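You operate a simulated robot arm through the tools that you are given. There is no shell and no other tool. Be economical: measure what you need, move in short steps, check, and stop when the job is done.

You run a simulated two-armed robot. Do the job below in one go: nothing can be reset, and whatever is moved stays where it is left.

TASK
Pick up the two-band lift peg from the black bench top with one hand, pass it to the other hand and put it on the spot beside the roller.

Only the result counts: the job must be done as asked and must still hold three seconds after the hand-in. Knocking over, shifting, dropping, spilling or breaking anything else fails it.

THE ROBOT
Two 7-joint arms with two-finger parallel grippers on one trunk, on a base that drives. Base frame: it is fixed to the floor where the robot stands at the start and does not move with it; the origin is under the middle of the robot, x ahead of it, y to its left, z up; the surface under the hand at the start is at about z = 0.9. Lengths are in m, angles in degrees, forces in N, time in s.
The left shoulder is at the start at [0.07, 0.176, 0.924], the right one opposite. With the tool pointing down near the work surface each hand reaches from about 0.1 to 0.68 m from the robot's upright axis, wherever it stands, measured 20 degrees to its own side. Places, roughly: spot beside the roller (24x20 cm) [-3.4, 0.14, 0.9]. Payload 3.43 kg a hand.
The TCP of each hand is the grasp point between the finger pads, 0.03 m short of the fingertips. In the tool frame z runs along the fingers and y along their closing line. The gripper opens to 0.094 m. The fingers are 0.028 m wide and 0.01 m thick; the gripper's body (0.05 by 0.096 m) begins 0.055 m behind the TCP.
Orientation is told as [roll, pitch, yaw] about the base's x, y, z axes, in that order, counted from this pose: with the fingers straight down and closing along the base's y, the tool's x points along the base's -x, its y along +y and its z along -z.

THE INTERFACE
- The arms move only by the tool drive_tool. It takes "left_series", "right_series" or both (then of equal length, played together; a hand with none holds still); each is a list that holds one entry, the list of rows, each a list of 6 numbers: the shift along the tool's x, y, z in mm, then the turn, a rotation vector about the tool's x, y, z in degrees. In form: [[[tx, ty, tz, wx, wy, wz], ...]]. A call has 1 to 8 rows; each row is the pose to reach, as a shift and turn from the pose commanded when the call began, along the tool's axes at that moment. "left_gripper" and "right_gripper" are, for a hand that has rows, the closure in counts, from 0 (fully open) to 255 (shut), set as the call begins (left out, the last holds). Rows are played at 5 a second. More than 0.05 m and 8.6 degrees between two rows, or a gripper value outside its range, and nothing of the call is played. A pose out of reach is approached as far as the arm can. The call stops where the force on the tool passes 40 N (or 10 N more than at its start, if that is more) or the arm is blocked; 0.2 s more then pass. Each finger travels about 0.153 m/s and halts on what it meets, pressing with about 34 N; the grip force reading is that of the motor and also rises with nothing between the fingers. The clock runs only during rows and for 0.2 s after the last one: add rows that repeat a pose to give the fingers time. The reply holds the time, the measured pose of the TCP, the force on the tool along the base axes, the opening and the grip force, in the units named above and with some noise, with the torque about the TCP (base axes, N m) and any sound that the robot's microphone picked up.
- Cameras (640 x 400 px; columns grow to the right, rows downward): "scene" is now at [0.1445, 0.0163, 1.279]; the picture's right is [0.10, -1.00, 0.00], its down [-0.22, -0.02, -0.98] and it looks along [0.97, 0.10, -0.22] (base axes); focal length 260 px, centre (320, 200). "left" rides on the left gripper at [0.076, -0.014, -0.103] in its tool frame; the picture's right is [0.18, 0.98, 0.00], its down [-0.75, 0.14, -0.64] and it looks along [-0.63, 0.12, 0.77] (tool axes); focal length 243 px, centre (320, 200). "right" rides on the right gripper at [0.076, 0.014, -0.103] in its tool frame; the picture's right is [-0.18, 0.98, 0.00], its down [-0.75, -0.14, -0.64] and it looks along [-0.63, -0.12, 0.77] (tool axes); focal length 243 px, centre (320, 200). There is no depth. A picture from a camera that has moved, and an enlarged one, comes with that camera's place and axes in the base frame and with its lens. The place of the scene camera against the robot may be out by one fixed shift of up to 0.012 m in any direction.
- capture(camera): a new picture of that camera. It takes no simulated time.
- lift_body(by): slides the trunk up (or, below 0, down) by that many m; the arms and the scene camera ride with it, the base frame stays. It gives what a move gives, with no picture.
- base_move(legs): drives the robot by 1 to 6 legs, each [ahead, turn to the left] in m and degrees, along the robot's own axes; the way and the turn of a leg run together, so that a leg with both is an arc; at most 1.5 m and 180 degrees a leg. The arms and the cameras ride along, it lands a little off, and it stops where it bumps. It gives what a move gives.
- aim_head(pan, tilt): turns the head with the scene camera to pan (to the left, within 86 degrees either way) and tilt (down, from -29 to 69), counted from straight ahead of the robot. It gives what a move gives.
- enlarge(camera, box): a new picture of the part [left, top, right, bottom] of that camera's present view, enlarged. It takes no simulated time.
- close_job(): hands the job in; it is judged then, once.

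Work in short steps. Places have to be worked out from the pictures, the camera data and where the tool is seen: move nearer, look again, correct. Check each grasp and each placing, and mend what went wrong. You have 120 turns and 88 pictures in all, those below and enlarged ones among them. Open the grippers and draw the arms clear of the work before you hand the job in, unless the task says otherwise; then end with one line.

The tools are called after "Emit:" as name(argument=value, ...) on one line, values as JSON. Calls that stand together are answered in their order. drive_tool: Moves the arms, as the interface text tells. Its arguments: {"type":"object","properties":{"left_series":{"type":"array","items":{"type":"array","items":{"type":"array","items":{"type":"number"}}}},"left_gripper":{"type":"number"},"right_series":{"type":"array","items":{"type":"array","items":{"type":"array","items":{"type":"number"}}}},"right_gripper":{"type":"number"}},"required":[]} The other tools are called the same way: lift_body (by) slides the trunk up or down; base_move (legs) drives the base; aim_head (pan, tilt) turns the head that bears the scene camera; capture (camera) takes a picture; enlarge (camera, box) takes an enlarged picture of a part of a camera's view; close_job () hands the job in.

At the start:

```text
time_s: 0.0
left_position: [0.4293, 0.2065, 1.1865]
left_tool_rot: [0.0, -0.1, 0.2]
left_contact_force: [0.7, -0.8, 1.2]
left_moment: [0.01, 0.01, 0.01]
left_finger_gap: 0.0939
left_grip_force: 0.1
right_position: [0.3753, -0.2008, 1.126]
right_tool_rot: [0.1, 0.0, 0.3]
right_contact_force: [-0.1, -0.5, 0.7]
right_moment: [-0.01, 0.01, -0.01]
right_finger_gap: 0.0939
right_grip_force: 0.0
trunk travel left (down, up): [-0.504, 0.336]
robot x, y, heading: [-0.0033, -0.0028, -0.3]
head pan, tilt: [5.6, 12.6]
```

scene: 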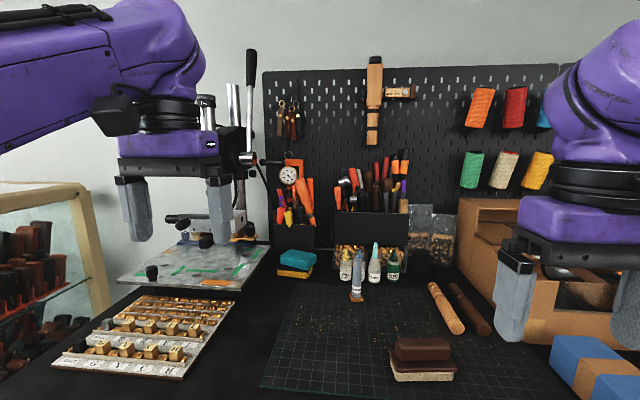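
right: 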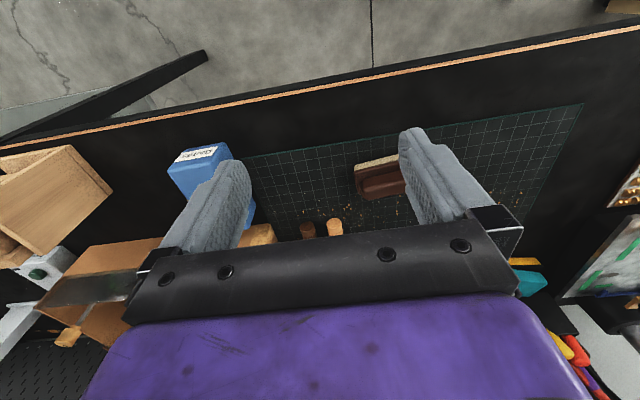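
left: 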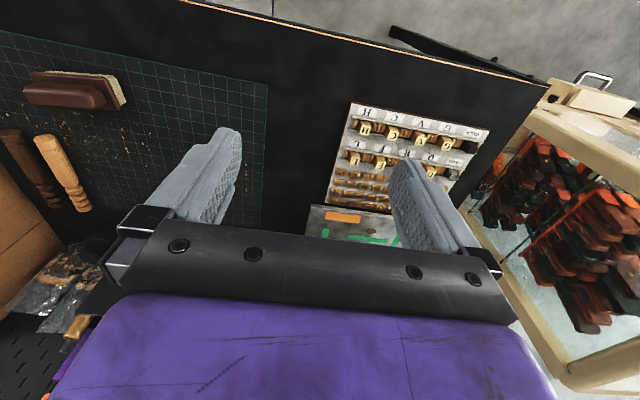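

I'll enlarge the scene around the two turned wooden pieces to identify the two-band peg.

Emit:
enlarge(camera="scene", box=[400, 250, 560, 350])

Emit:
enlarge(camera="scene", box=[300, 230, 460, 330])

Emit:
enlarge(camera="left", box=[0, 60, 160, 220])

```text
4.00 times, centred on (480, 300) of scene
camera zoom: at [0.1445, 0.0163, 1.279], right [0.1, -1.0, 0.0], down [-0.22, -0.02, -0.98], along [0.97, 0.1, -0.22], focal length 1040 px, centre (-320, -200)
```

zoom: 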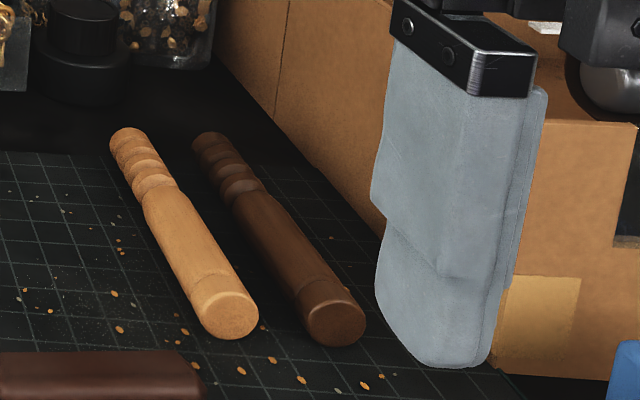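

```text
4.00 times, centred on (380, 280) of scene
camera zoom: at [0.1445, 0.0163, 1.279], right [0.1, -1.0, 0.0], down [-0.22, -0.02, -0.98], along [0.97, 0.1, -0.22], focal length 1040 px, centre (80, -120)
```

zoom: 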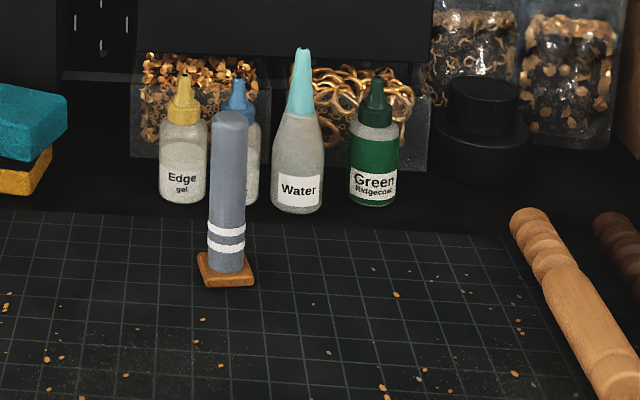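

```text
2.50 times, centred on (80, 140) of left
camera zoom: at [0.353, 0.1917, 1.2888], right [-0.19, 0.98, 0.0], down [0.75, 0.14, 0.64], along [0.63, 0.12, -0.77], focal length 606 px, centre (920, 350)
```

zoom: 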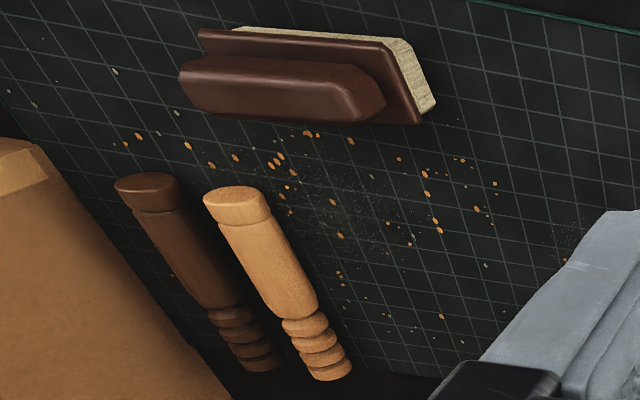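

The grey peg with two white bands stands upright at about (0.72, -0.01), with its top near z=1.005. I'll look down at the bench edge and the robot's front before driving nearer.

Emit:
aim_head(pan=0, tilt=60)

Emit:
capture(camera="scene")

```text
time_s: 1.1
left_position: [0.4296, 0.2075, 1.1855]
left_tool_rot: [0.0, -0.1, 0.1]
left_contact_force: [-0.2, 0.5, 0.0]
left_moment: [0.0, 0.02, -0.03]
left_finger_gap: 0.0941
left_grip_force: 0.0
right_position: [0.3749, -0.2017, 1.1249]
right_tool_rot: [0.2, -0.1, 0.2]
right_contact_force: [-0.7, 0.2, -1.1]
right_moment: [0.0, -0.02, -0.01]
right_finger_gap: 0.094
right_grip_force: 0.0
trunk travel left (down, up): [-0.504, 0.336]
robot x, y, heading: [-0.0034, -0.002, -0.3]
head pan, tilt: [0.0, 60.0]
```

```text
81 pictures are left
camera scene: at [0.1183, 0.0073, 1.2088], right [0.0, -1.0, 0.0], down [-0.87, 0.0, -0.5], along [0.5, 0.0, -0.87], focal length 260 px, centre (320, 200)
```

scene: 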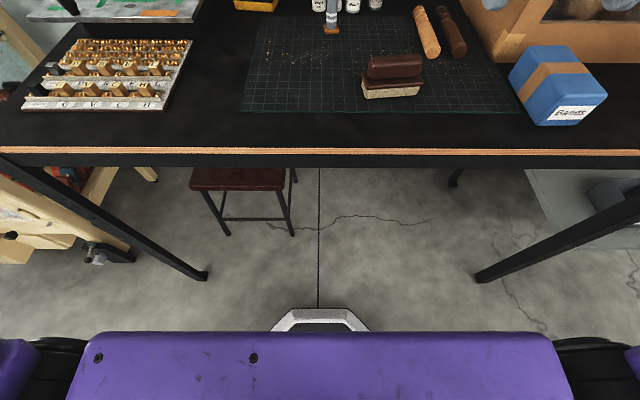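

The space under the bench is open and its edge is at x≈0.385, while the robot's front is near 0.21. I'll drive 0.1 m ahead.

Emit:
base_move(legs=[[0.1, 0]])

Emit:
aim_head(pan=0, tilt=30)

Emit:
capture(camera="scene")

Emit:
enlarge(camera="scene", box=[260, 120, 420, 220])

```text
time_s: 2.3
left_position: [0.5315, 0.2065, 1.1868]
left_tool_rot: [-0.1, -0.1, 0.0]
left_contact_force: [-0.5, -0.1, -0.2]
left_moment: [0.03, 0.02, -0.03]
left_finger_gap: 0.0941
left_grip_force: 0.1
right_position: [0.4765, -0.2033, 1.1258]
right_tool_rot: [0.1, 0.1, 0.0]
right_contact_force: [-0.2, -0.3, 0.1]
right_moment: [0.02, -0.01, -0.01]
right_finger_gap: 0.0939
right_grip_force: 0.1
trunk travel left (down, up): [-0.504, 0.336]
robot x, y, heading: [0.1065, 0.0024, -0.1]
head pan, tilt: [0.0, 60.0]
```

```text
time_s: 3.3
left_position: [0.5313, 0.2067, 1.1871]
left_tool_rot: [-0.1, -0.2, 0.0]
left_contact_force: [-0.7, -0.1, 0.2]
left_moment: [-0.02, 0.0, 0.0]
left_finger_gap: 0.094
left_grip_force: 0.1
right_position: [0.4768, -0.202, 1.1262]
right_tool_rot: [0.1, -0.1, 0.1]
right_contact_force: [0.8, 0.9, -0.2]
right_moment: [0.03, 0.05, -0.02]
right_finger_gap: 0.094
right_grip_force: 0.1
trunk travel left (down, up): [-0.504, 0.336]
robot x, y, heading: [0.1031, -0.0015, -0.0]
head pan, tilt: [0.0, 30.0]
```

```text
80 pictures are left
camera scene: at [0.2444, 0.007, 1.2508], right [0.0, -1.0, 0.0], down [-0.5, 0.0, -0.87], along [0.87, 0.0, -0.5], focal length 260 px, centre (320, 200)
```

scene: 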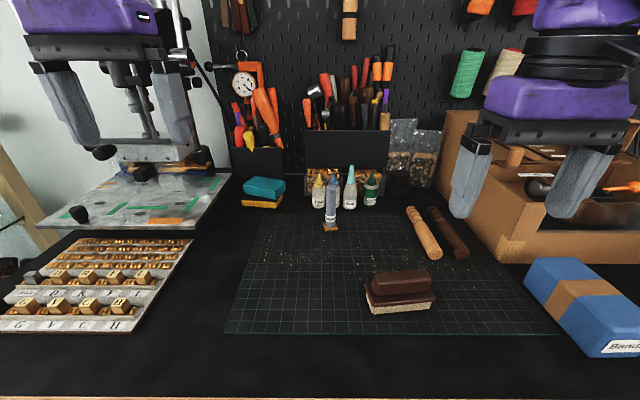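

```text
4.00 times, centred on (340, 170) of scene
camera zoom: at [0.2444, 0.007, 1.2508], right [0.0, -1.0, 0.0], down [-0.5, 0.0, -0.87], along [0.87, 0.0, -0.5], focal length 1040 px, centre (240, 320)
```

zoom: 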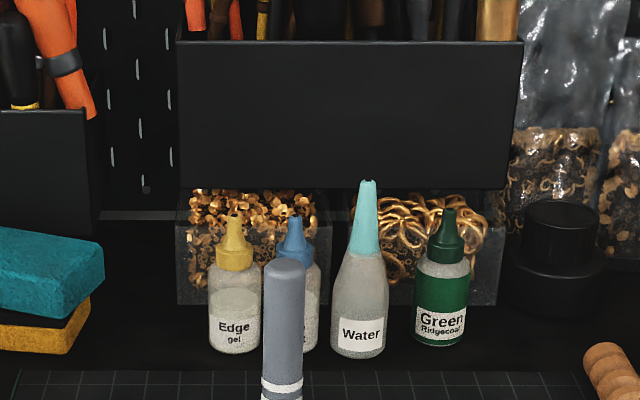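

Readings agree with the drive; the peg is about 0.62 m ahead of the robot's axis. I'll tilt the left hand forward in the air, pointing ahead so it grips low, and bring it towards the centre.

Emit:
drive_tool(left_series=[[[5, -14, 6, 0, -8, 0], [10, -28, 12, 0, -16, 0], [15, -42, 18, 0, -24, 0], [20, -56, 24, 0, -32, 0], [25, -70, 30, 0, -40, 0], [30, -84, 36, 0, -48, 0], [35, -98, 42, 0, -56, 0], [40, -112, 50, 0, -64, 0]]], left_gripper=60)

Emit:
capture(camera="scene")

```text
time_s: 5.1
left_position: [0.4902, 0.0942, 1.1371]
left_tool_rot: [-0.2, -64.2, 0.2]
left_contact_force: [-0.2, -0.3, -0.1]
left_moment: [0.0, 0.01, 0.0]
left_finger_gap: 0.0717
left_grip_force: 0.1
right_position: [0.4761, -0.2028, 1.1252]
right_tool_rot: [0.2, -0.1, 0.1]
right_contact_force: [0.0, -0.9, -0.8]
right_moment: [0.01, -0.01, -0.02]
right_finger_gap: 0.0937
right_grip_force: 0.1
trunk travel left (down, up): [-0.504, 0.336]
robot x, y, heading: [0.1028, -0.0044, 0.0]
head pan, tilt: [0.0, 30.0]
```

```text
78 pictures are left
camera scene: at [0.2442, 0.0066, 1.2509], right [0.0, -1.0, 0.0], down [-0.5, 0.0, -0.87], along [0.87, 0.0, -0.5], focal length 260 px, centre (320, 200)
```

scene: 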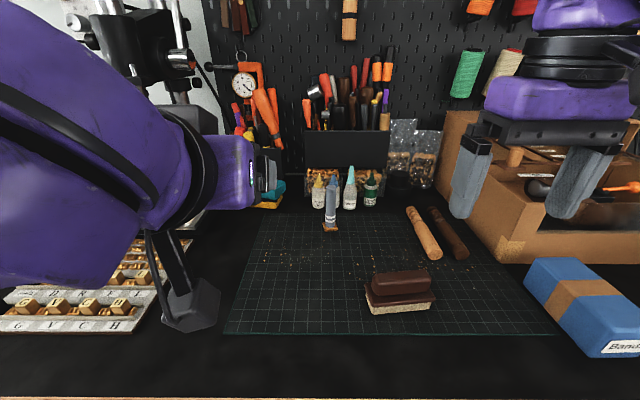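

The left hand's camera housing would hang below it at a steep tilt, so I'll use about 50° of tilt. I'm moving to a pre-grasp at (0.648, -0.017, 1.009), 10 cm back along the approach line.

Emit:
drive_tool(left_series=[[[8, -18, 33, 0, 2, 0], [15, -37, 66, 0, 5, 0], [23, -55, 99, 0, 7, 0], [31, -74, 132, 0, 9, 0], [38, -92, 165, 0, 12, 0], [46, -111, 198, 0, 14, 0]]], left_gripper=60)

Emit:
capture(camera="scene")

Emit:
capture(camera="left")

```text
time_s: 6.5
left_position: [0.6502, -0.0173, 1.0054]
left_tool_rot: [0.0, -50.0, 0.0]
left_contact_force: [-0.1, 0.4, -0.1]
left_moment: [-0.01, 0.01, 0.0]
left_finger_gap: 0.072
left_grip_force: 0.1
right_position: [0.4768, -0.2036, 1.1245]
right_tool_rot: [0.1, -0.1, 0.1]
right_contact_force: [0.3, -0.7, 0.4]
right_moment: [0.06, 0.01, 0.03]
right_finger_gap: 0.0942
right_grip_force: 0.0
trunk travel left (down, up): [-0.504, 0.336]
robot x, y, heading: [0.1027, -0.0007, -0.4]
head pan, tilt: [0.0, 30.0]
```

```text
77 pictures are left
camera scene: at [0.2455, 0.005, 1.2507], right [0.0, -1.0, 0.0], down [-0.5, 0.0, -0.87], along [0.87, 0.0, -0.5], focal length 260 px, centre (320, 200)
```

scene: 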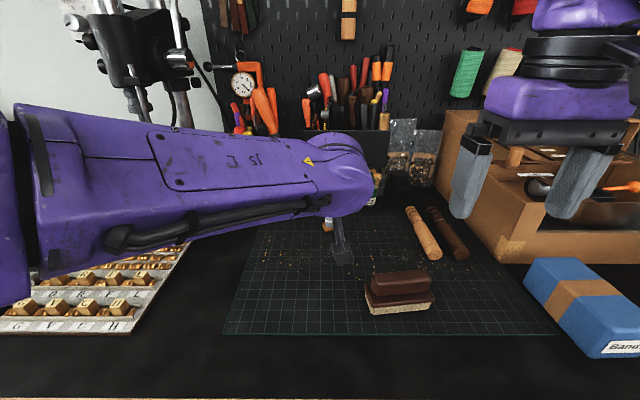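

```text
76 pictures are left
camera left: at [0.5233, -0.0336, 1.0142], right [-0.12, 0.98, -0.14], down [-0.01, 0.14, 0.99], along [0.99, 0.12, -0.01], focal length 243 px, centre (320, 200)
```

left: 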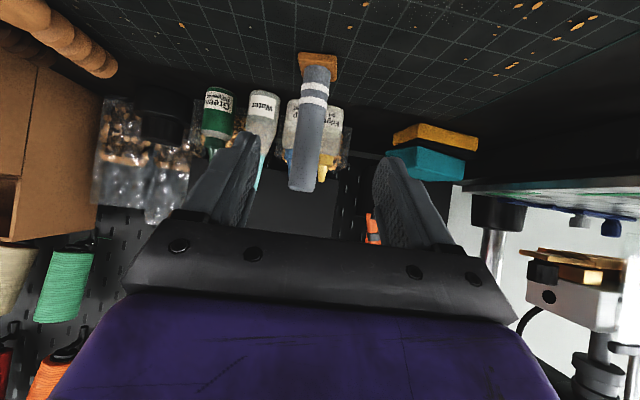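

From the left camera the peg axis is about 8 mm further right than my hand, near (0.722, -0.025). I'll shift sideways and advance 65 mm, then look again.

Emit:
drive_tool(left_series=[[[0, -8, 10, 0, 0, 0], [0, -8, 30, 0, 0, 0], [0, -8, 50, 0, 0, 0], [0, -8, 65, 0, 0, 0]]])

Emit:
capture(camera="left")

```text
time_s: 7.5
left_position: [0.6996, -0.0257, 0.9673]
left_tool_rot: [0.1, -50.0, -0.1]
left_contact_force: [-0.5, -0.2, -0.3]
left_moment: [0.01, 0.01, -0.01]
left_finger_gap: 0.0719
left_grip_force: 0.0
right_position: [0.4768, -0.2015, 1.1258]
right_tool_rot: [0.2, 0.1, 0.1]
right_contact_force: [0.0, 0.7, -0.4]
right_moment: [-0.01, 0.03, -0.02]
right_finger_gap: 0.094
right_grip_force: 0.1
trunk travel left (down, up): [-0.504, 0.336]
robot x, y, heading: [0.0993, 0.0011, -0.1]
head pan, tilt: [0.0, 30.0]
```

```text
75 pictures are left
camera left: at [0.5722, -0.0411, 0.9741], right [-0.12, 0.98, -0.14], down [-0.01, 0.14, 0.99], along [0.99, 0.12, -0.01], focal length 243 px, centre (320, 200)
```

left: 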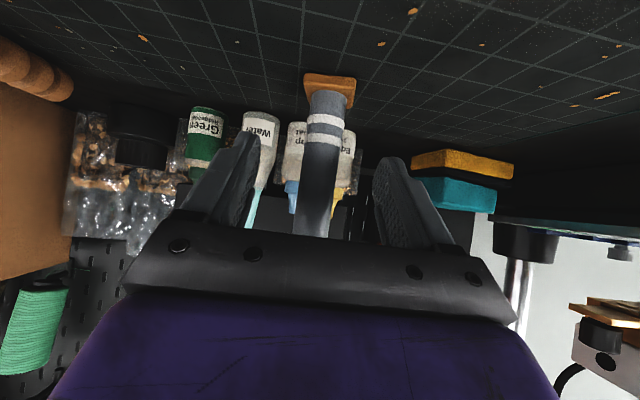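

The peg is centred between the fingers. I'll advance 31 mm, then close.

Emit:
drive_tool(left_series=[[[0, 0, 16, 0, 0, 0], [0, 0, 31, 0, 0, 0]]])

Emit:
drive_tool(left_series=[[[0, 0, 0, 0, 0, 0], [0, 0, 0, 0, 0, 0], [0, 0, 0, 0, 0, 0], [0, 0, 0, 0, 0, 0]]], left_gripper=255)

Emit:
capture(camera="left")

```text
time_s: 8.1
left_position: [0.7252, -0.0189, 0.9687]
left_tool_rot: [-4.1, -50.9, 3.7]
left_contact_force: [-0.3, 1.4, -0.2]
left_moment: [0.02, -0.03, 0.03]
left_finger_gap: 0.0717
left_grip_force: 0.1
right_position: [0.4771, -0.2032, 1.127]
right_tool_rot: [0.0, -0.1, 0.2]
right_contact_force: [0.0, 0.9, -0.5]
right_moment: [-0.03, 0.0, -0.03]
right_finger_gap: 0.0941
right_grip_force: 0.0
trunk travel left (down, up): [-0.504, 0.336]
robot x, y, heading: [0.1047, -0.0047, -0.1]
head pan, tilt: [0.0, 30.0]
```

```text
time_s: 9.1
left_position: [0.7272, -0.0169, 0.9673]
left_tool_rot: [-4.0, -50.9, 3.9]
left_contact_force: [-0.5, -7.2, 15.9]
left_moment: [-0.29, 0.37, 0.14]
left_finger_gap: 0.0256
left_grip_force: 33.9
right_position: [0.4741, -0.2038, 1.127]
right_tool_rot: [0.0, -0.2, 0.1]
right_contact_force: [0.1, 0.7, -0.4]
right_moment: [-0.03, 0.01, 0.0]
right_finger_gap: 0.0938
right_grip_force: 0.0
trunk travel left (down, up): [-0.504, 0.336]
robot x, y, heading: [0.1025, -0.0019, -0.1]
head pan, tilt: [0.0, 30.0]
```

```text
74 pictures are left
camera left: at [0.5994, -0.0336, 0.9729], right [-0.13, 0.97, -0.19], down [-0.03, 0.18, 0.98], along [0.99, 0.13, 0.0], focal length 243 px, centre (320, 200)
```

left: 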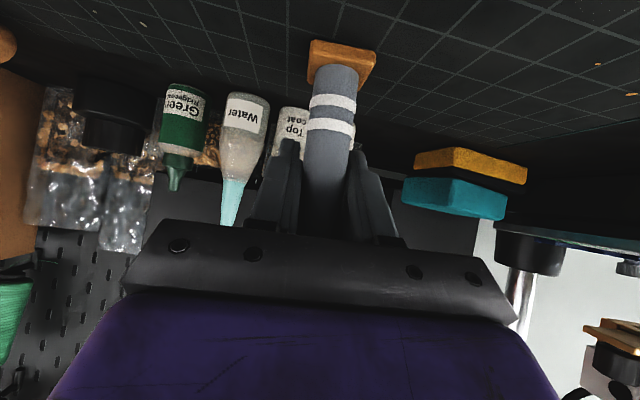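

The last move stopped short at z=0.967 with a slight twist, so a joint limit is likely and the grip is too high on the peg. I'll open again and check the arm's posture.

Emit:
drive_tool(left_series=[[[0, 0, 0, 0, 0, 0], [0, 0, 0, 0, 0, 0], [0, 0, -15, 0, 0, 0], [0, 0, -31, 0, 0, 0]]], left_gripper=60)

Emit:
capture(camera="left")

Emit:
capture(camera="scene")

```text
time_s: 10.1
left_position: [0.7034, -0.0145, 0.9761]
left_tool_rot: [-3.4, -49.8, 3.6]
left_contact_force: [-1.0, 0.3, -0.3]
left_moment: [0.0, -0.04, 0.01]
left_finger_gap: 0.072
left_grip_force: 0.2
right_position: [0.4767, -0.2024, 1.1267]
right_tool_rot: [0.1, -0.1, 0.0]
right_contact_force: [-0.7, -1.1, -1.0]
right_moment: [0.04, 0.01, 0.02]
right_finger_gap: 0.0941
right_grip_force: 0.0
trunk travel left (down, up): [-0.504, 0.336]
robot x, y, heading: [0.103, 0.0018, 0.0]
head pan, tilt: [0.0, 30.0]
```

```text
73 pictures are left
camera left: at [0.5767, -0.032, 0.9847], right [-0.14, 0.97, -0.18], down [-0.01, 0.18, 0.98], along [0.99, 0.14, -0.02], focal length 243 px, centre (320, 200)
```

left: 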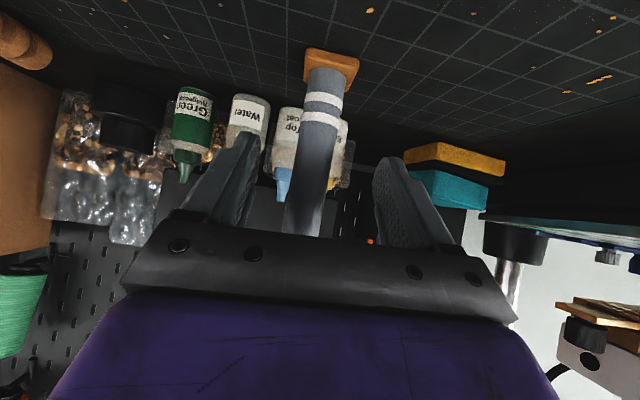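

```text
72 pictures are left
camera scene: at [0.2435, 0.0063, 1.2509], right [0.0, -1.0, 0.0], down [-0.5, 0.0, -0.87], along [0.87, 0.0, -0.5], focal length 260 px, centre (320, 200)
```

scene: 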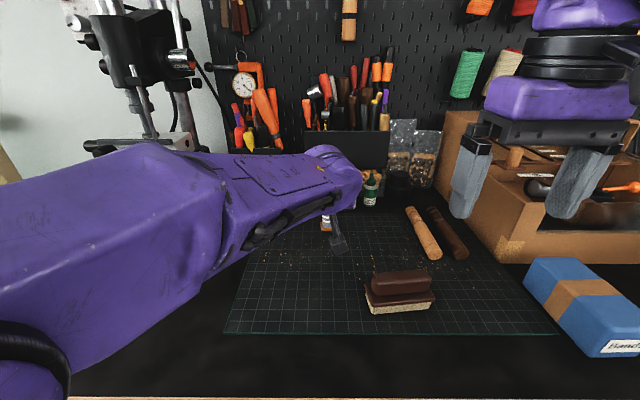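

The peg still stands untouched. I'll retreat along the approach line, then back the base up 0.1 m to give the arm a better posture.

Emit:
drive_tool(left_series=[[[0, 0, -20, 0, 0, 0], [0, 0, -45, 0, 0, 0], [0, 0, -70, 0, 0, 0], [0, 0, -70, 0, 0, 0]]], left_gripper=60)

Emit:
base_move(legs=[[-0.1, 0]])

Emit:
capture(camera="scene")

```text
time_s: 11.1
left_position: [0.645, -0.0259, 1.0118]
left_tool_rot: [0.2, -50.0, -0.2]
left_contact_force: [0.6, 0.2, -1.0]
left_moment: [0.04, -0.01, -0.02]
left_finger_gap: 0.0719
left_grip_force: 0.2
right_position: [0.4778, -0.203, 1.1267]
right_tool_rot: [0.1, 0.0, 0.1]
right_contact_force: [0.7, 0.0, -0.1]
right_moment: [-0.01, -0.01, 0.01]
right_finger_gap: 0.0938
right_grip_force: 0.1
trunk travel left (down, up): [-0.504, 0.336]
robot x, y, heading: [0.1013, -0.0036, -0.1]
head pan, tilt: [0.0, 30.0]
```

```text
time_s: 12.2
left_position: [0.5454, -0.0242, 1.0118]
left_tool_rot: [0.0, -50.1, 0.1]
left_contact_force: [-0.3, 0.4, -0.4]
left_moment: [0.0, 0.01, 0.0]
left_finger_gap: 0.072
left_grip_force: 0.1
right_position: [0.377, -0.2012, 1.1262]
right_tool_rot: [0.1, -0.1, 0.2]
right_contact_force: [0.0, 0.4, -0.4]
right_moment: [0.0, -0.03, 0.0]
right_finger_gap: 0.0938
right_grip_force: 0.0
trunk travel left (down, up): [-0.504, 0.336]
robot x, y, heading: [0.0013, 0.0012, -0.1]
head pan, tilt: [0.0, 30.0]
```

```text
71 pictures are left
camera scene: at [0.1435, 0.0071, 1.2509], right [0.0, -1.0, 0.0], down [-0.5, 0.0, -0.87], along [0.87, 0.0, -0.5], focal length 260 px, centre (320, 200)
```

scene: 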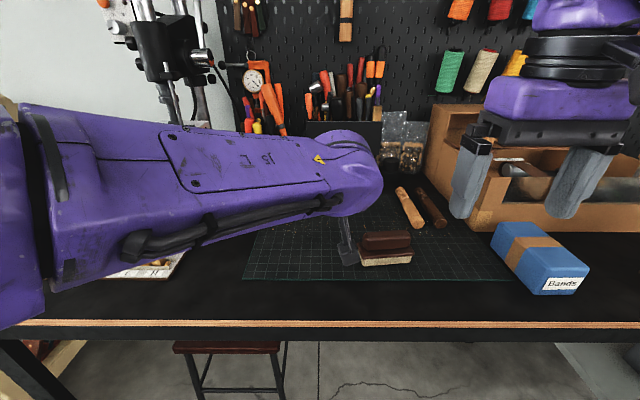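

The forearm comes in from the left, so I'll yaw the hand 30° to the right to line it up and ease the wrist. I'm going to a pre-grasp at (0.659, 0.017, 1.009).

Emit:
drive_tool(left_series=[[[-14, 8, 18, 4.6, 0, 3.9], [-28, 16, 36, 9.2, 0, 7.7], [-42, 25, 53, 13.8, 0, 11.6], [-56, 33, 71, 18.4, 0, 15.5], [-71, 41, 89, 23, 0, 19.3], [-71, 41, 89, 23, 0, 19.3]]])

Emit:
capture(camera="left")

Emit:
capture(camera="scene")

```text
time_s: 13.6
left_position: [0.6602, 0.017, 1.0085]
left_tool_rot: [-0.1, -50.1, -30.1]
left_contact_force: [0.4, -0.2, 0.2]
left_moment: [0.03, 0.06, 0.02]
left_finger_gap: 0.072
left_grip_force: 0.1
right_position: [0.3766, -0.2022, 1.1261]
right_tool_rot: [0.1, -0.1, 0.1]
right_contact_force: [0.5, 0.5, 0.6]
right_moment: [-0.01, -0.04, 0.02]
right_finger_gap: 0.0942
right_grip_force: 0.1
trunk travel left (down, up): [-0.504, 0.336]
robot x, y, heading: [0.006, 0.0013, -0.0]
head pan, tilt: [0.0, 30.0]
```

```text
70 pictures are left
camera left: at [0.5421, 0.0673, 1.0158], right [0.39, 0.91, -0.14], down [0.06, 0.13, 0.99], along [0.92, -0.39, -0.01], focal length 243 px, centre (320, 200)
```

left: 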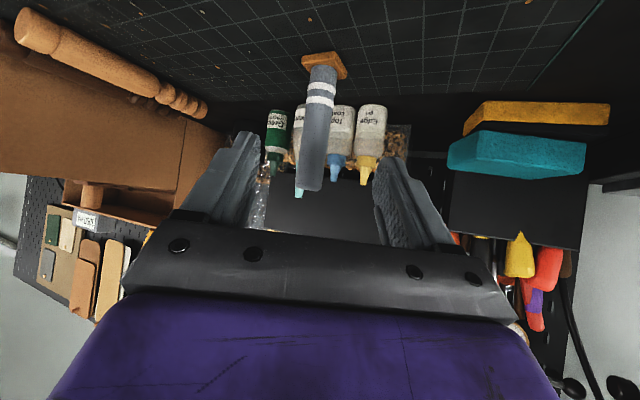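

```text
69 pictures are left
camera scene: at [0.1433, 0.0065, 1.2509], right [0.0, -1.0, 0.0], down [-0.5, 0.0, -0.87], along [0.87, 0.0, -0.5], focal length 260 px, centre (320, 200)
```

scene: 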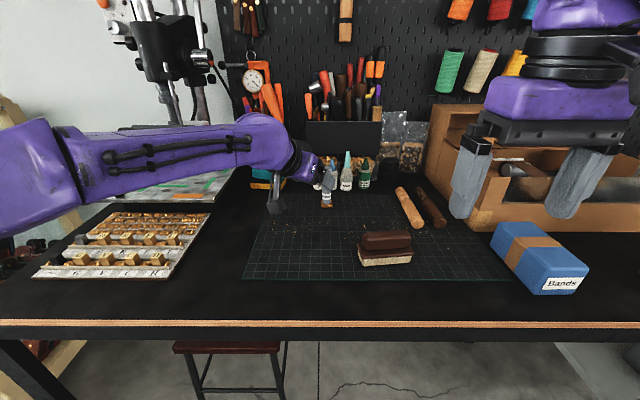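

Alignment is right (peg at 319 px, expected 321). I'll advance 60 mm and then 37 mm along the fingers.

Emit:
drive_tool(left_series=[[[0, -1, 20, 0, 0, 0], [0, -1, 40, 0, 0, 0], [0, -1, 60, 0, 0, 0], [0, -1, 75, 0, 0, 0], [0, -1, 90, 0, 0, 0], [0, -1, 97, 0, 0, 0], [0, -1, 97, 0, 0, 0]]])

Emit:
capture(camera="left")

Emit:
enlarge(camera="scene", box=[260, 130, 420, 230])

```text
time_s: 15.2
left_position: [0.7251, -0.0186, 0.9454]
left_tool_rot: [0.1, -50.0, -30.0]
left_contact_force: [-0.4, 0.4, -0.2]
left_moment: [0.04, 0.01, 0.0]
left_finger_gap: 0.072
left_grip_force: 0.1
right_position: [0.3763, -0.2026, 1.1252]
right_tool_rot: [0.1, -0.1, 0.2]
right_contact_force: [-0.5, 0.3, 0.0]
right_moment: [0.06, 0.0, 0.02]
right_finger_gap: 0.0943
right_grip_force: 0.0
trunk travel left (down, up): [-0.504, 0.336]
robot x, y, heading: [-0.0007, -0.0032, -0.2]
head pan, tilt: [0.0, 30.0]
```

```text
68 pictures are left
camera left: at [0.6064, 0.0303, 0.9535], right [0.39, 0.91, -0.14], down [0.06, 0.13, 0.99], along [0.92, -0.39, -0.01], focal length 243 px, centre (320, 200)
```

left: 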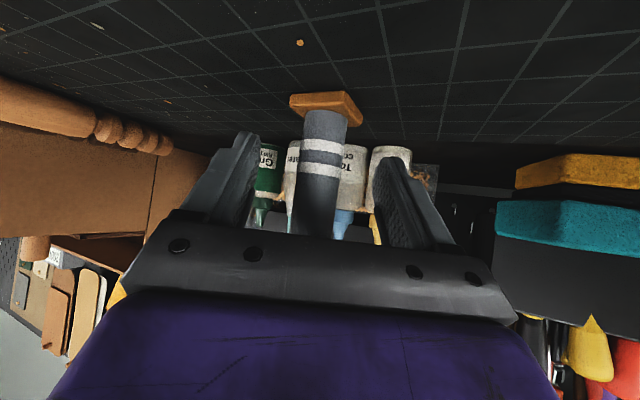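

```text
4.00 times, centred on (340, 180) of scene
camera zoom: at [0.1441, 0.0072, 1.2508], right [0.0, -1.0, 0.0], down [-0.5, 0.0, -0.87], along [0.87, 0.0, -0.5], focal length 1040 px, centre (240, 280)
```

zoom: 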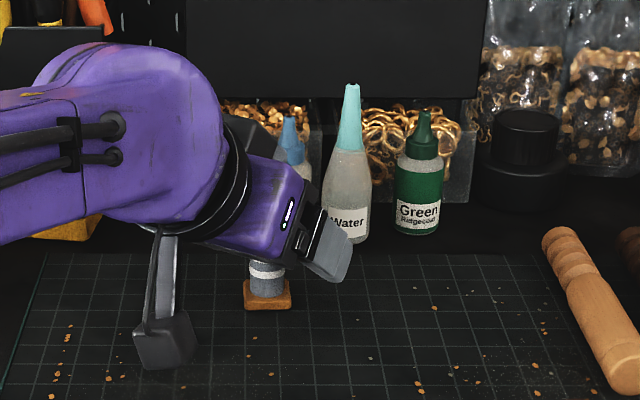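

The pose is reached cleanly with the peg between the pads at z=0.945. Closing now.

Emit:
drive_tool(left_series=[[[0, 0, 0, 0, 0, 0], [0, 0, 0, 0, 0, 0], [0, 0, 0, 0, 0, 0], [0, 0, 0, 0, 0, 0]]], left_gripper=255)

Emit:
capture(camera="left")

```text
time_s: 16.2
left_position: [0.7245, -0.0201, 0.9457]
left_tool_rot: [-0.1, -50.1, -30.0]
left_contact_force: [-0.5, 0.7, -1.6]
left_moment: [0.02, 0.0, 0.0]
left_finger_gap: 0.0264
left_grip_force: 34.1
right_position: [0.3763, -0.202, 1.1255]
right_tool_rot: [0.1, -0.1, 0.1]
right_contact_force: [-0.2, 0.6, -0.6]
right_moment: [-0.03, 0.02, 0.0]
right_finger_gap: 0.0941
right_grip_force: 0.1
trunk travel left (down, up): [-0.504, 0.336]
robot x, y, heading: [0.0051, -0.0028, -0.2]
head pan, tilt: [0.0, 30.0]
```

```text
66 pictures are left
camera left: at [0.6065, 0.0303, 0.9534], right [0.39, 0.91, -0.14], down [0.06, 0.13, 0.99], along [0.92, -0.39, -0.01], focal length 243 px, centre (320, 200)
```

left: 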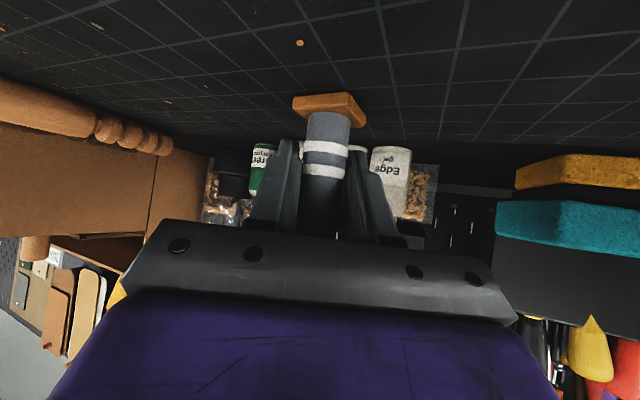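

Firm grip (gap 26 mm, 34 N, pose undisturbed). Lifting straight up 120 mm.

Emit:
drive_tool(left_series=[[[-15, 0, -13, 0, 0, 0], [-31, 0, -26, 0, 0, 0], [-46, 0, -39, 0, 0, 0], [-61, 0, -51, 0, 0, 0], [-77, 0, -64, 0, 0, 0], [-92, 0, -77, 0, 0, 0]]])

Emit:
capture(camera="left")

Emit:
capture(camera="scene")

```text
time_s: 17.6
left_position: [0.7228, -0.0205, 1.0648]
left_tool_rot: [0.0, -50.1, -30.0]
left_contact_force: [-0.2, -0.2, -0.5]
left_moment: [0.0, -0.04, -0.02]
left_finger_gap: 0.0263
left_grip_force: 33.7
right_position: [0.3775, -0.2013, 1.1251]
right_tool_rot: [0.2, -0.1, 0.1]
right_contact_force: [0.0, 0.6, -0.7]
right_moment: [0.0, 0.0, 0.0]
right_finger_gap: 0.094
right_grip_force: 0.0
trunk travel left (down, up): [-0.504, 0.336]
robot x, y, heading: [0.0054, -0.0021, 0.2]
head pan, tilt: [0.0, 30.0]
```

```text
65 pictures are left
camera left: at [0.606, 0.0295, 1.0723], right [0.39, 0.91, -0.14], down [0.06, 0.13, 0.99], along [0.92, -0.39, -0.01], focal length 243 px, centre (320, 200)
```

left: 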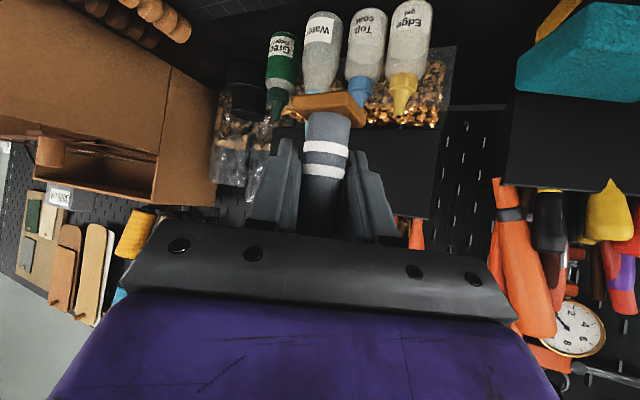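

```text
64 pictures are left
camera scene: at [0.1443, 0.0068, 1.2508], right [0.0, -1.0, 0.0], down [-0.5, 0.0, -0.87], along [0.87, 0.0, -0.5], focal length 260 px, centre (320, 200)
```

scene: 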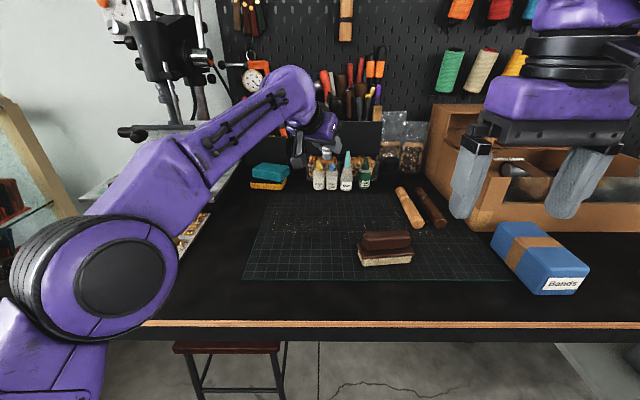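

The peg is held upright, and its top is about 60 mm above the left TCP. I'll bring it to about (0.52, -0.03, 1.065) while the right hand starts yawing, so its camera ends up on the outer side.

Emit:
drive_tool(left_series=[[[18, -18, -21, 0, 0, 0], [36, -36, -43, 0, 0, 0], [54, -54, -64, 0, 0, 0], [72, -72, -86, 0, 0, 0], [90, -91, -108, 0, 0, 0], [108, -109, -129, 0, 0, 0]]], right_series=[[[0, 0, -8, 0, 0, -8], [0, 0, -16, 0, 0, -16], [0, 0, -25, 0, 0, -24], [0, 0, -33, 0, 0, -32], [0, 0, -41, 0, 0, -40], [0, 0, -50, 0, 0, -48]]], right_gripper=60)

Emit:
drive_tool(right_series=[[[0, 0, -10, 0, 0, -8], [0, 0, -20, 0, 0, -16], [0, 0, -30, 0, 0, -24], [0, 0, -40, 0, 0, -32], [0, 0, -40, 0, 0, -32]]])

Emit:
capture(camera="scene")

Emit:
capture(camera="right")

```text
time_s: 19.0
left_position: [0.5213, -0.0308, 1.0684]
left_tool_rot: [-0.2, -50.3, -29.9]
left_contact_force: [-0.6, 0.0, 0.5]
left_moment: [-0.02, 0.0, 0.03]
left_finger_gap: 0.0262
left_grip_force: 34.3
right_position: [0.3766, -0.2, 1.1771]
right_tool_rot: [0.0, 0.1, 48.3]
right_contact_force: [0.1, 0.6, -0.6]
right_moment: [-0.01, 0.01, 0.03]
right_finger_gap: 0.0719
right_grip_force: 0.1
trunk travel left (down, up): [-0.504, 0.336]
robot x, y, heading: [0.002, -0.0028, -0.1]
head pan, tilt: [0.0, 30.0]
```

```text
time_s: 20.2
left_position: [0.5232, -0.0328, 1.0675]
left_tool_rot: [0.1, -50.1, -30.1]
left_contact_force: [0.1, 0.2, -0.6]
left_moment: [0.01, 0.0, -0.04]
left_finger_gap: 0.0263
left_grip_force: 34.0
right_position: [0.3905, -0.1924, 1.1871]
right_tool_rot: [-0.1, 0.0, 80.2]
right_contact_force: [0.1, 0.4, 0.4]
right_moment: [-0.03, 0.01, -0.06]
right_finger_gap: 0.0718
right_grip_force: 0.1
right hand out of reach, approached as far as the arm can: row 1, 2, 3, 4, 5
trunk travel left (down, up): [-0.504, 0.336]
robot x, y, heading: [-0.0007, -0.0049, -0.2]
head pan, tilt: [0.0, 30.0]
```

```text
63 pictures are left
camera scene: at [0.1442, 0.0068, 1.2508], right [0.0, -1.0, 0.0], down [-0.5, 0.0, -0.87], along [0.87, 0.0, -0.5], focal length 260 px, centre (320, 200)
```

scene: 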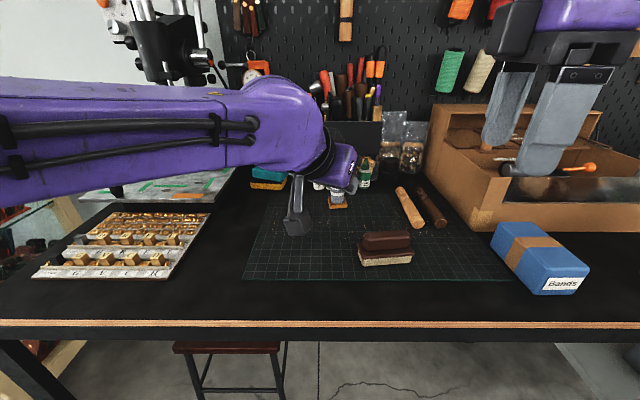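

```text
62 pictures are left
camera right: at [0.3628, -0.2655, 1.2874], right [-0.94, 0.35, 0.0], down [0.27, 0.72, 0.64], along [0.23, 0.6, -0.76], focal length 243 px, centre (320, 200)
```

right: 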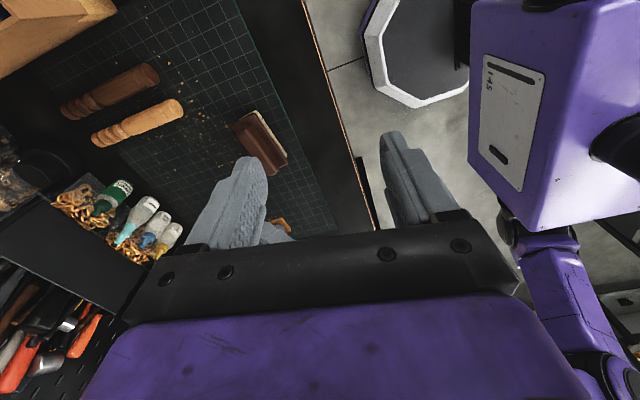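

The right hand nears its height limit at z≈1.19, so I'll lower the left hand 40 mm to leave room. The right hand moves about 70% of the way over the peg.

Emit:
drive_tool(left_series=[[[8, 0, 6, 0, 0, 0], [15, 0, 13, 0, 0, 0], [23, 0, 20, 0, 0, 0], [31, 0, 26, 0, 0, 0], [31, 0, 26, 0, 0, 0]]], right_series=[[[-10, -6, 37, 0, 0, 0], [-40, -24, 37, 0, 0, 0], [-70, -42, 37, 0, 0, 0], [-102, -61, 37, 0, 0, 0], [-134, -80, 37, 0, 0, 0]]])

Emit:
capture(camera="right")

Emit:
capture(camera="scene")

```text
time_s: 21.4
left_position: [0.5256, -0.0298, 1.0245]
left_tool_rot: [-0.2, -50.0, -29.8]
left_contact_force: [1.3, 0.7, -0.4]
left_moment: [0.03, -0.02, 0.0]
left_finger_gap: 0.0261
left_grip_force: 34.1
right_position: [0.4945, -0.071, 1.1492]
right_tool_rot: [0.0, 0.1, 80.1]
right_contact_force: [0.5, 0.0, 0.2]
right_moment: [-0.05, 0.04, -0.01]
right_finger_gap: 0.0719
right_grip_force: 0.1
trunk travel left (down, up): [-0.504, 0.336]
robot x, y, heading: [0.0021, -0.0037, -0.0]
head pan, tilt: [0.0, 30.0]
```

```text
61 pictures are left
camera right: at [0.4665, -0.1435, 1.2509], right [-0.94, 0.35, 0.0], down [0.27, 0.72, 0.64], along [0.22, 0.6, -0.77], focal length 243 px, centre (320, 200)
```

right: 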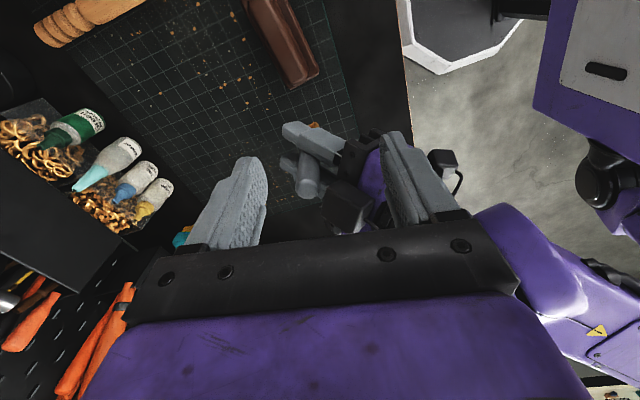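

```text
60 pictures are left
camera scene: at [0.1462, 0.009, 1.2506], right [0.0, -1.0, 0.0], down [-0.5, 0.0, -0.87], along [0.87, 0.0, -0.5], focal length 260 px, centre (320, 200)
```

scene: 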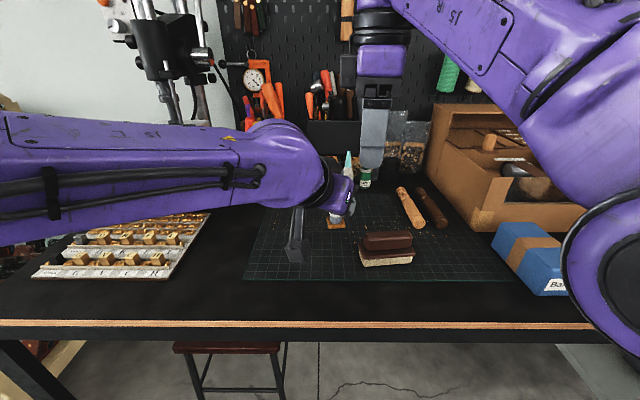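

Clearances look fine; I'll zoom in on the peg in the right camera to find its top precisely.

Emit:
enlarge(camera="right", box=[240, 100, 400, 240])

```text
2.86 times, centred on (320, 170) of right
camera zoom: at [0.4665, -0.1435, 1.2509], right [-0.94, 0.35, 0.0], down [0.27, 0.72, 0.64], along [0.22, 0.6, -0.77], focal length 693 px, centre (320, 286)
```

zoom: 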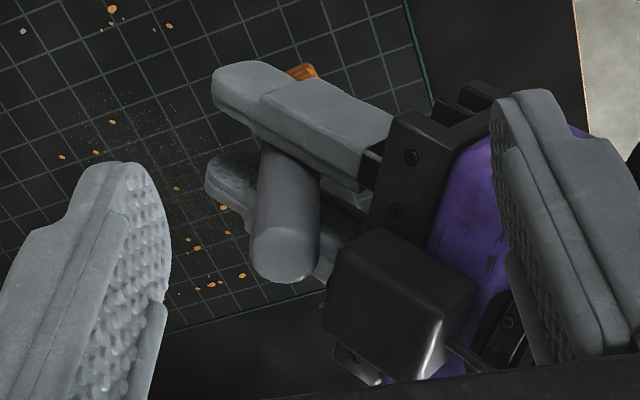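

The peg top is near (0.521, -0.027). A black box on the left gripper sits near my right finger's path, so I'll look at it from the scene camera.

Emit:
enlarge(camera="scene", box=[270, 100, 430, 260])

Emit:
enlarge(camera="left", box=[160, 0, 480, 200])

```text
2.50 times, centred on (350, 180) of scene
camera zoom: at [0.1462, 0.009, 1.2506], right [0.0, -1.0, 0.0], down [-0.5, 0.0, -0.87], along [0.87, 0.0, -0.5], focal length 650 px, centre (245, 250)
```

zoom: 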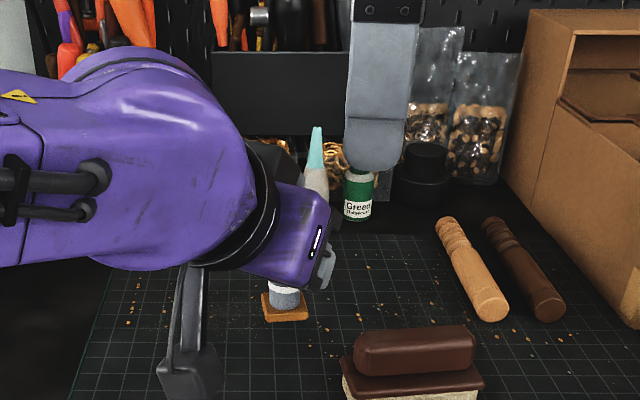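

```text
2.00 times, centred on (320, 100) of left
camera zoom: at [0.408, 0.0203, 1.0323], right [0.39, 0.91, -0.14], down [0.06, 0.13, 0.99], along [0.92, -0.39, -0.01], focal length 485 px, centre (320, 400)
```

zoom: 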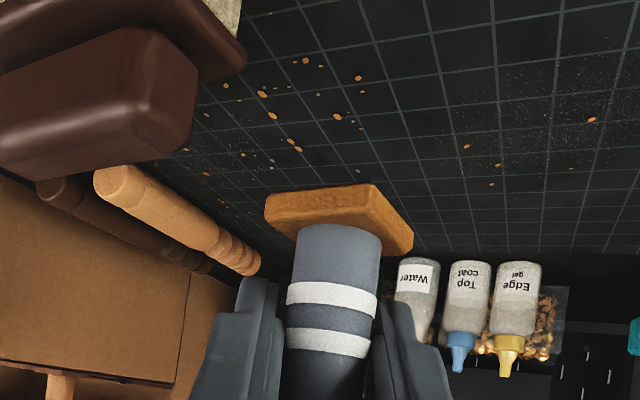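

The gripper's -x side has a box close to the peg top, so the right fingers must close crosswise to the left hand, with the right TCP shifted slightly forward. I'll back the right hand off and yaw the left hand a further 40° so it points across the body.

Emit:
drive_tool(left_series=[[[0, 0, 0, 0, 0, 0], [0, 0, 0, 6.1, 0, 5.1], [0, 0, 0, 12.2, 0, 10.3], [0, 0, 0, 18.4, 0, 15.4], [0, 0, 0, 24.5, 0, 20.6], [0, 0, 0, 30.6, 0, 25.7], [0, 0, 0, 30.6, 0, 25.7]]], right_series=[[[40, 0, 0, 0, 0, 0], [60, 0, 0, 0, 0, -6], [60, 0, 0, 0, 0, -12], [60, 0, 0, 0, 0, -18], [60, 0, 0, 0, 0, -24], [60, 0, 0, 0, 0, -30], [60, 0, 0, 0, 0, -30]]])

Emit:
capture(camera="right")

Emit:
capture(camera="scene")

```text
time_s: 23.0
left_position: [0.5227, -0.0317, 1.0269]
left_tool_rot: [0.2, -50.2, -70.2]
left_contact_force: [0.6, 0.2, -0.5]
left_moment: [-0.01, -0.02, -0.01]
left_finger_gap: 0.026
left_grip_force: 34.1
right_position: [0.4807, -0.1343, 1.1498]
right_tool_rot: [-0.1, 0.0, 110.2]
right_contact_force: [-0.4, -0.7, -0.2]
right_moment: [-0.01, 0.0, 0.0]
right_finger_gap: 0.072
right_grip_force: 0.1
trunk travel left (down, up): [-0.504, 0.336]
robot x, y, heading: [0.0019, -0.0002, 0.2]
head pan, tilt: [0.0, 30.0]
```

```text
56 pictures are left
camera right: at [0.4931, -0.2103, 1.2518], right [-0.99, -0.17, 0.0], down [-0.13, 0.76, 0.64], along [-0.11, 0.63, -0.77], focal length 243 px, centre (320, 200)
```

right: 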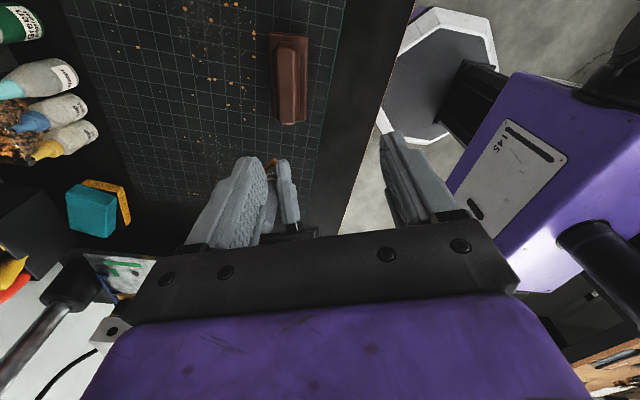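

```text
55 pictures are left
camera scene: at [0.1438, 0.0071, 1.2509], right [0.0, -1.0, 0.0], down [-0.5, 0.0, -0.87], along [0.87, 0.0, -0.5], focal length 260 px, centre (320, 200)
```

scene: 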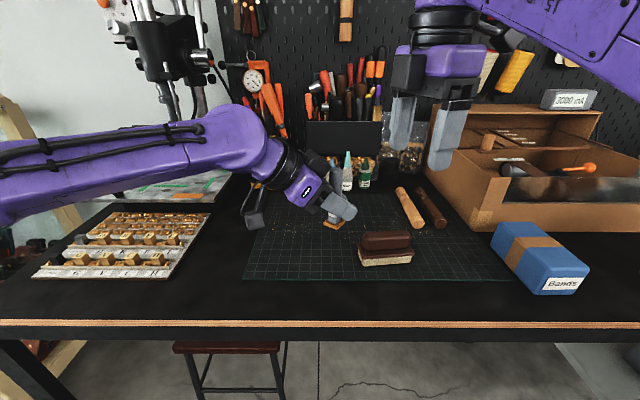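

Both orientations were reached. I'll tilt the right hand 12° away from the box and move it to a pre-pose about 60 mm above the handover grip.

Emit:
drive_tool(right_series=[[[-16, -18, -2, 0, -3, 0], [-33, -37, -2, 0, -6, 0], [-50, -56, -2, 0, -9, 0], [-67, -74, -2, 0, -12, 0], [-67, -74, -2, 0, -12, 0]]])

Emit:
capture(camera="right")

Emit:
enlarge(camera="scene", box=[240, 80, 440, 240])

```text
time_s: 24.2
left_position: [0.5225, -0.0309, 1.0263]
left_tool_rot: [0.1, -50.0, -70.1]
left_contact_force: [-0.4, -0.3, -0.1]
left_moment: [0.0, 0.01, 0.01]
left_finger_gap: 0.0261
left_grip_force: 33.9
right_position: [0.5051, -0.0595, 1.1433]
right_tool_rot: [-0.2, -10.1, 110.1]
right_contact_force: [-0.4, 0.3, 0.3]
right_moment: [0.0, 0.02, 0.0]
right_finger_gap: 0.0716
right_grip_force: 0.0
right hand out of reach, approached as far as the arm can: row 3, 4, 5
trunk travel left (down, up): [-0.504, 0.336]
robot x, y, heading: [-0.0016, -0.0007, -0.1]
head pan, tilt: [0.0, 30.0]
```

```text
54 pictures are left
camera right: at [0.5214, -0.1507, 1.2302], right [-0.99, -0.17, 0.03], down [-0.09, 0.64, 0.76], along [-0.15, 0.75, -0.64], focal length 243 px, centre (320, 200)
```

right: 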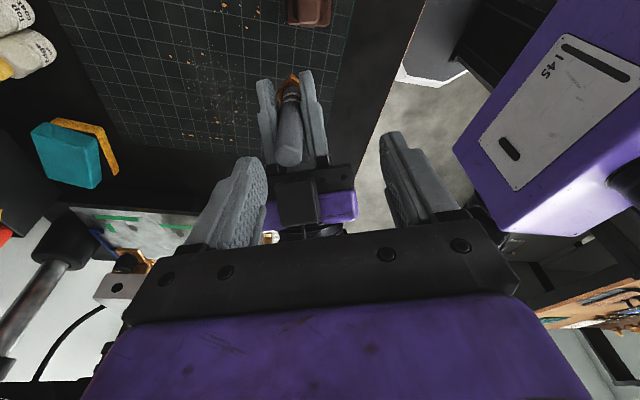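

```text
2.50 times, centred on (340, 160) of scene
camera zoom: at [0.1437, 0.0069, 1.2509], right [0.0, -1.0, 0.0], down [-0.5, 0.0, -0.87], along [0.87, 0.0, -0.5], focal length 650 px, centre (270, 300)
```

zoom: 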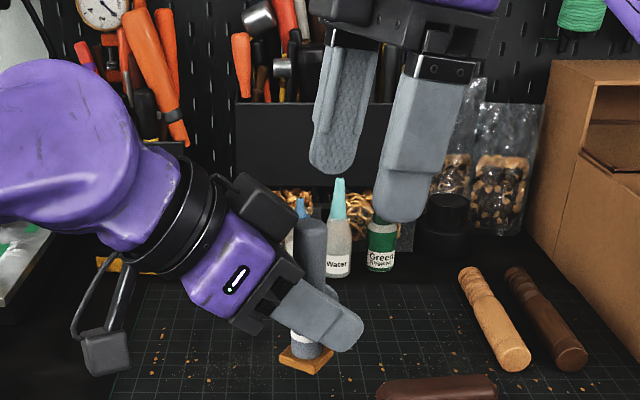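

The view is clear, but the right arm is at its height limit with this tilt. I'll raise the trunk 0.1 m for room below, then lower the left hand 70 mm and bring it 40 mm nearer.

Emit:
lift_body(by=0.1)

Emit:
drive_tool(left_series=[[[12, -7, 7, 0, 0, 0], [25, -15, 14, 0, 0, 0], [37, -22, 21, 0, 0, 0], [50, -30, 28, 0, 0, 0], [62, -38, 34, 0, 0, 0], [62, -38, 34, 0, 0, 0]]])

```text
time_s: 25.5
left_position: [0.5231, -0.0324, 1.1257]
left_tool_rot: [0.1, -49.9, -70.0]
left_contact_force: [-0.3, 0.1, -1.0]
left_moment: [-0.04, 0.01, 0.01]
left_finger_gap: 0.026
left_grip_force: 33.9
right_position: [0.5041, -0.0584, 1.2438]
right_tool_rot: [-0.1, -9.9, 110.1]
right_contact_force: [-0.6, -0.2, 0.2]
right_moment: [-0.01, 0.04, -0.02]
right_finger_gap: 0.072
right_grip_force: 0.0
trunk travel left (down, up): [-0.604, 0.236]
robot x, y, heading: [0.0002, -0.0005, -0.1]
head pan, tilt: [0.0, 30.0]
```

```text
time_s: 26.9
left_position: [0.4819, -0.0321, 1.0558]
left_tool_rot: [0.1, -50.1, -70.1]
left_contact_force: [0.2, -0.1, -0.3]
left_moment: [-0.01, 0.0, 0.03]
left_finger_gap: 0.026
left_grip_force: 34.5
right_position: [0.5042, -0.0589, 1.2444]
right_tool_rot: [-0.1, -10.0, 110.0]
right_contact_force: [1.0, 0.1, -0.3]
right_moment: [-0.01, -0.02, -0.01]
right_finger_gap: 0.0717
right_grip_force: 0.1
trunk travel left (down, up): [-0.604, 0.236]
robot x, y, heading: [0.0026, -0.003, -0.2]
head pan, tilt: [0.0, 30.0]
```

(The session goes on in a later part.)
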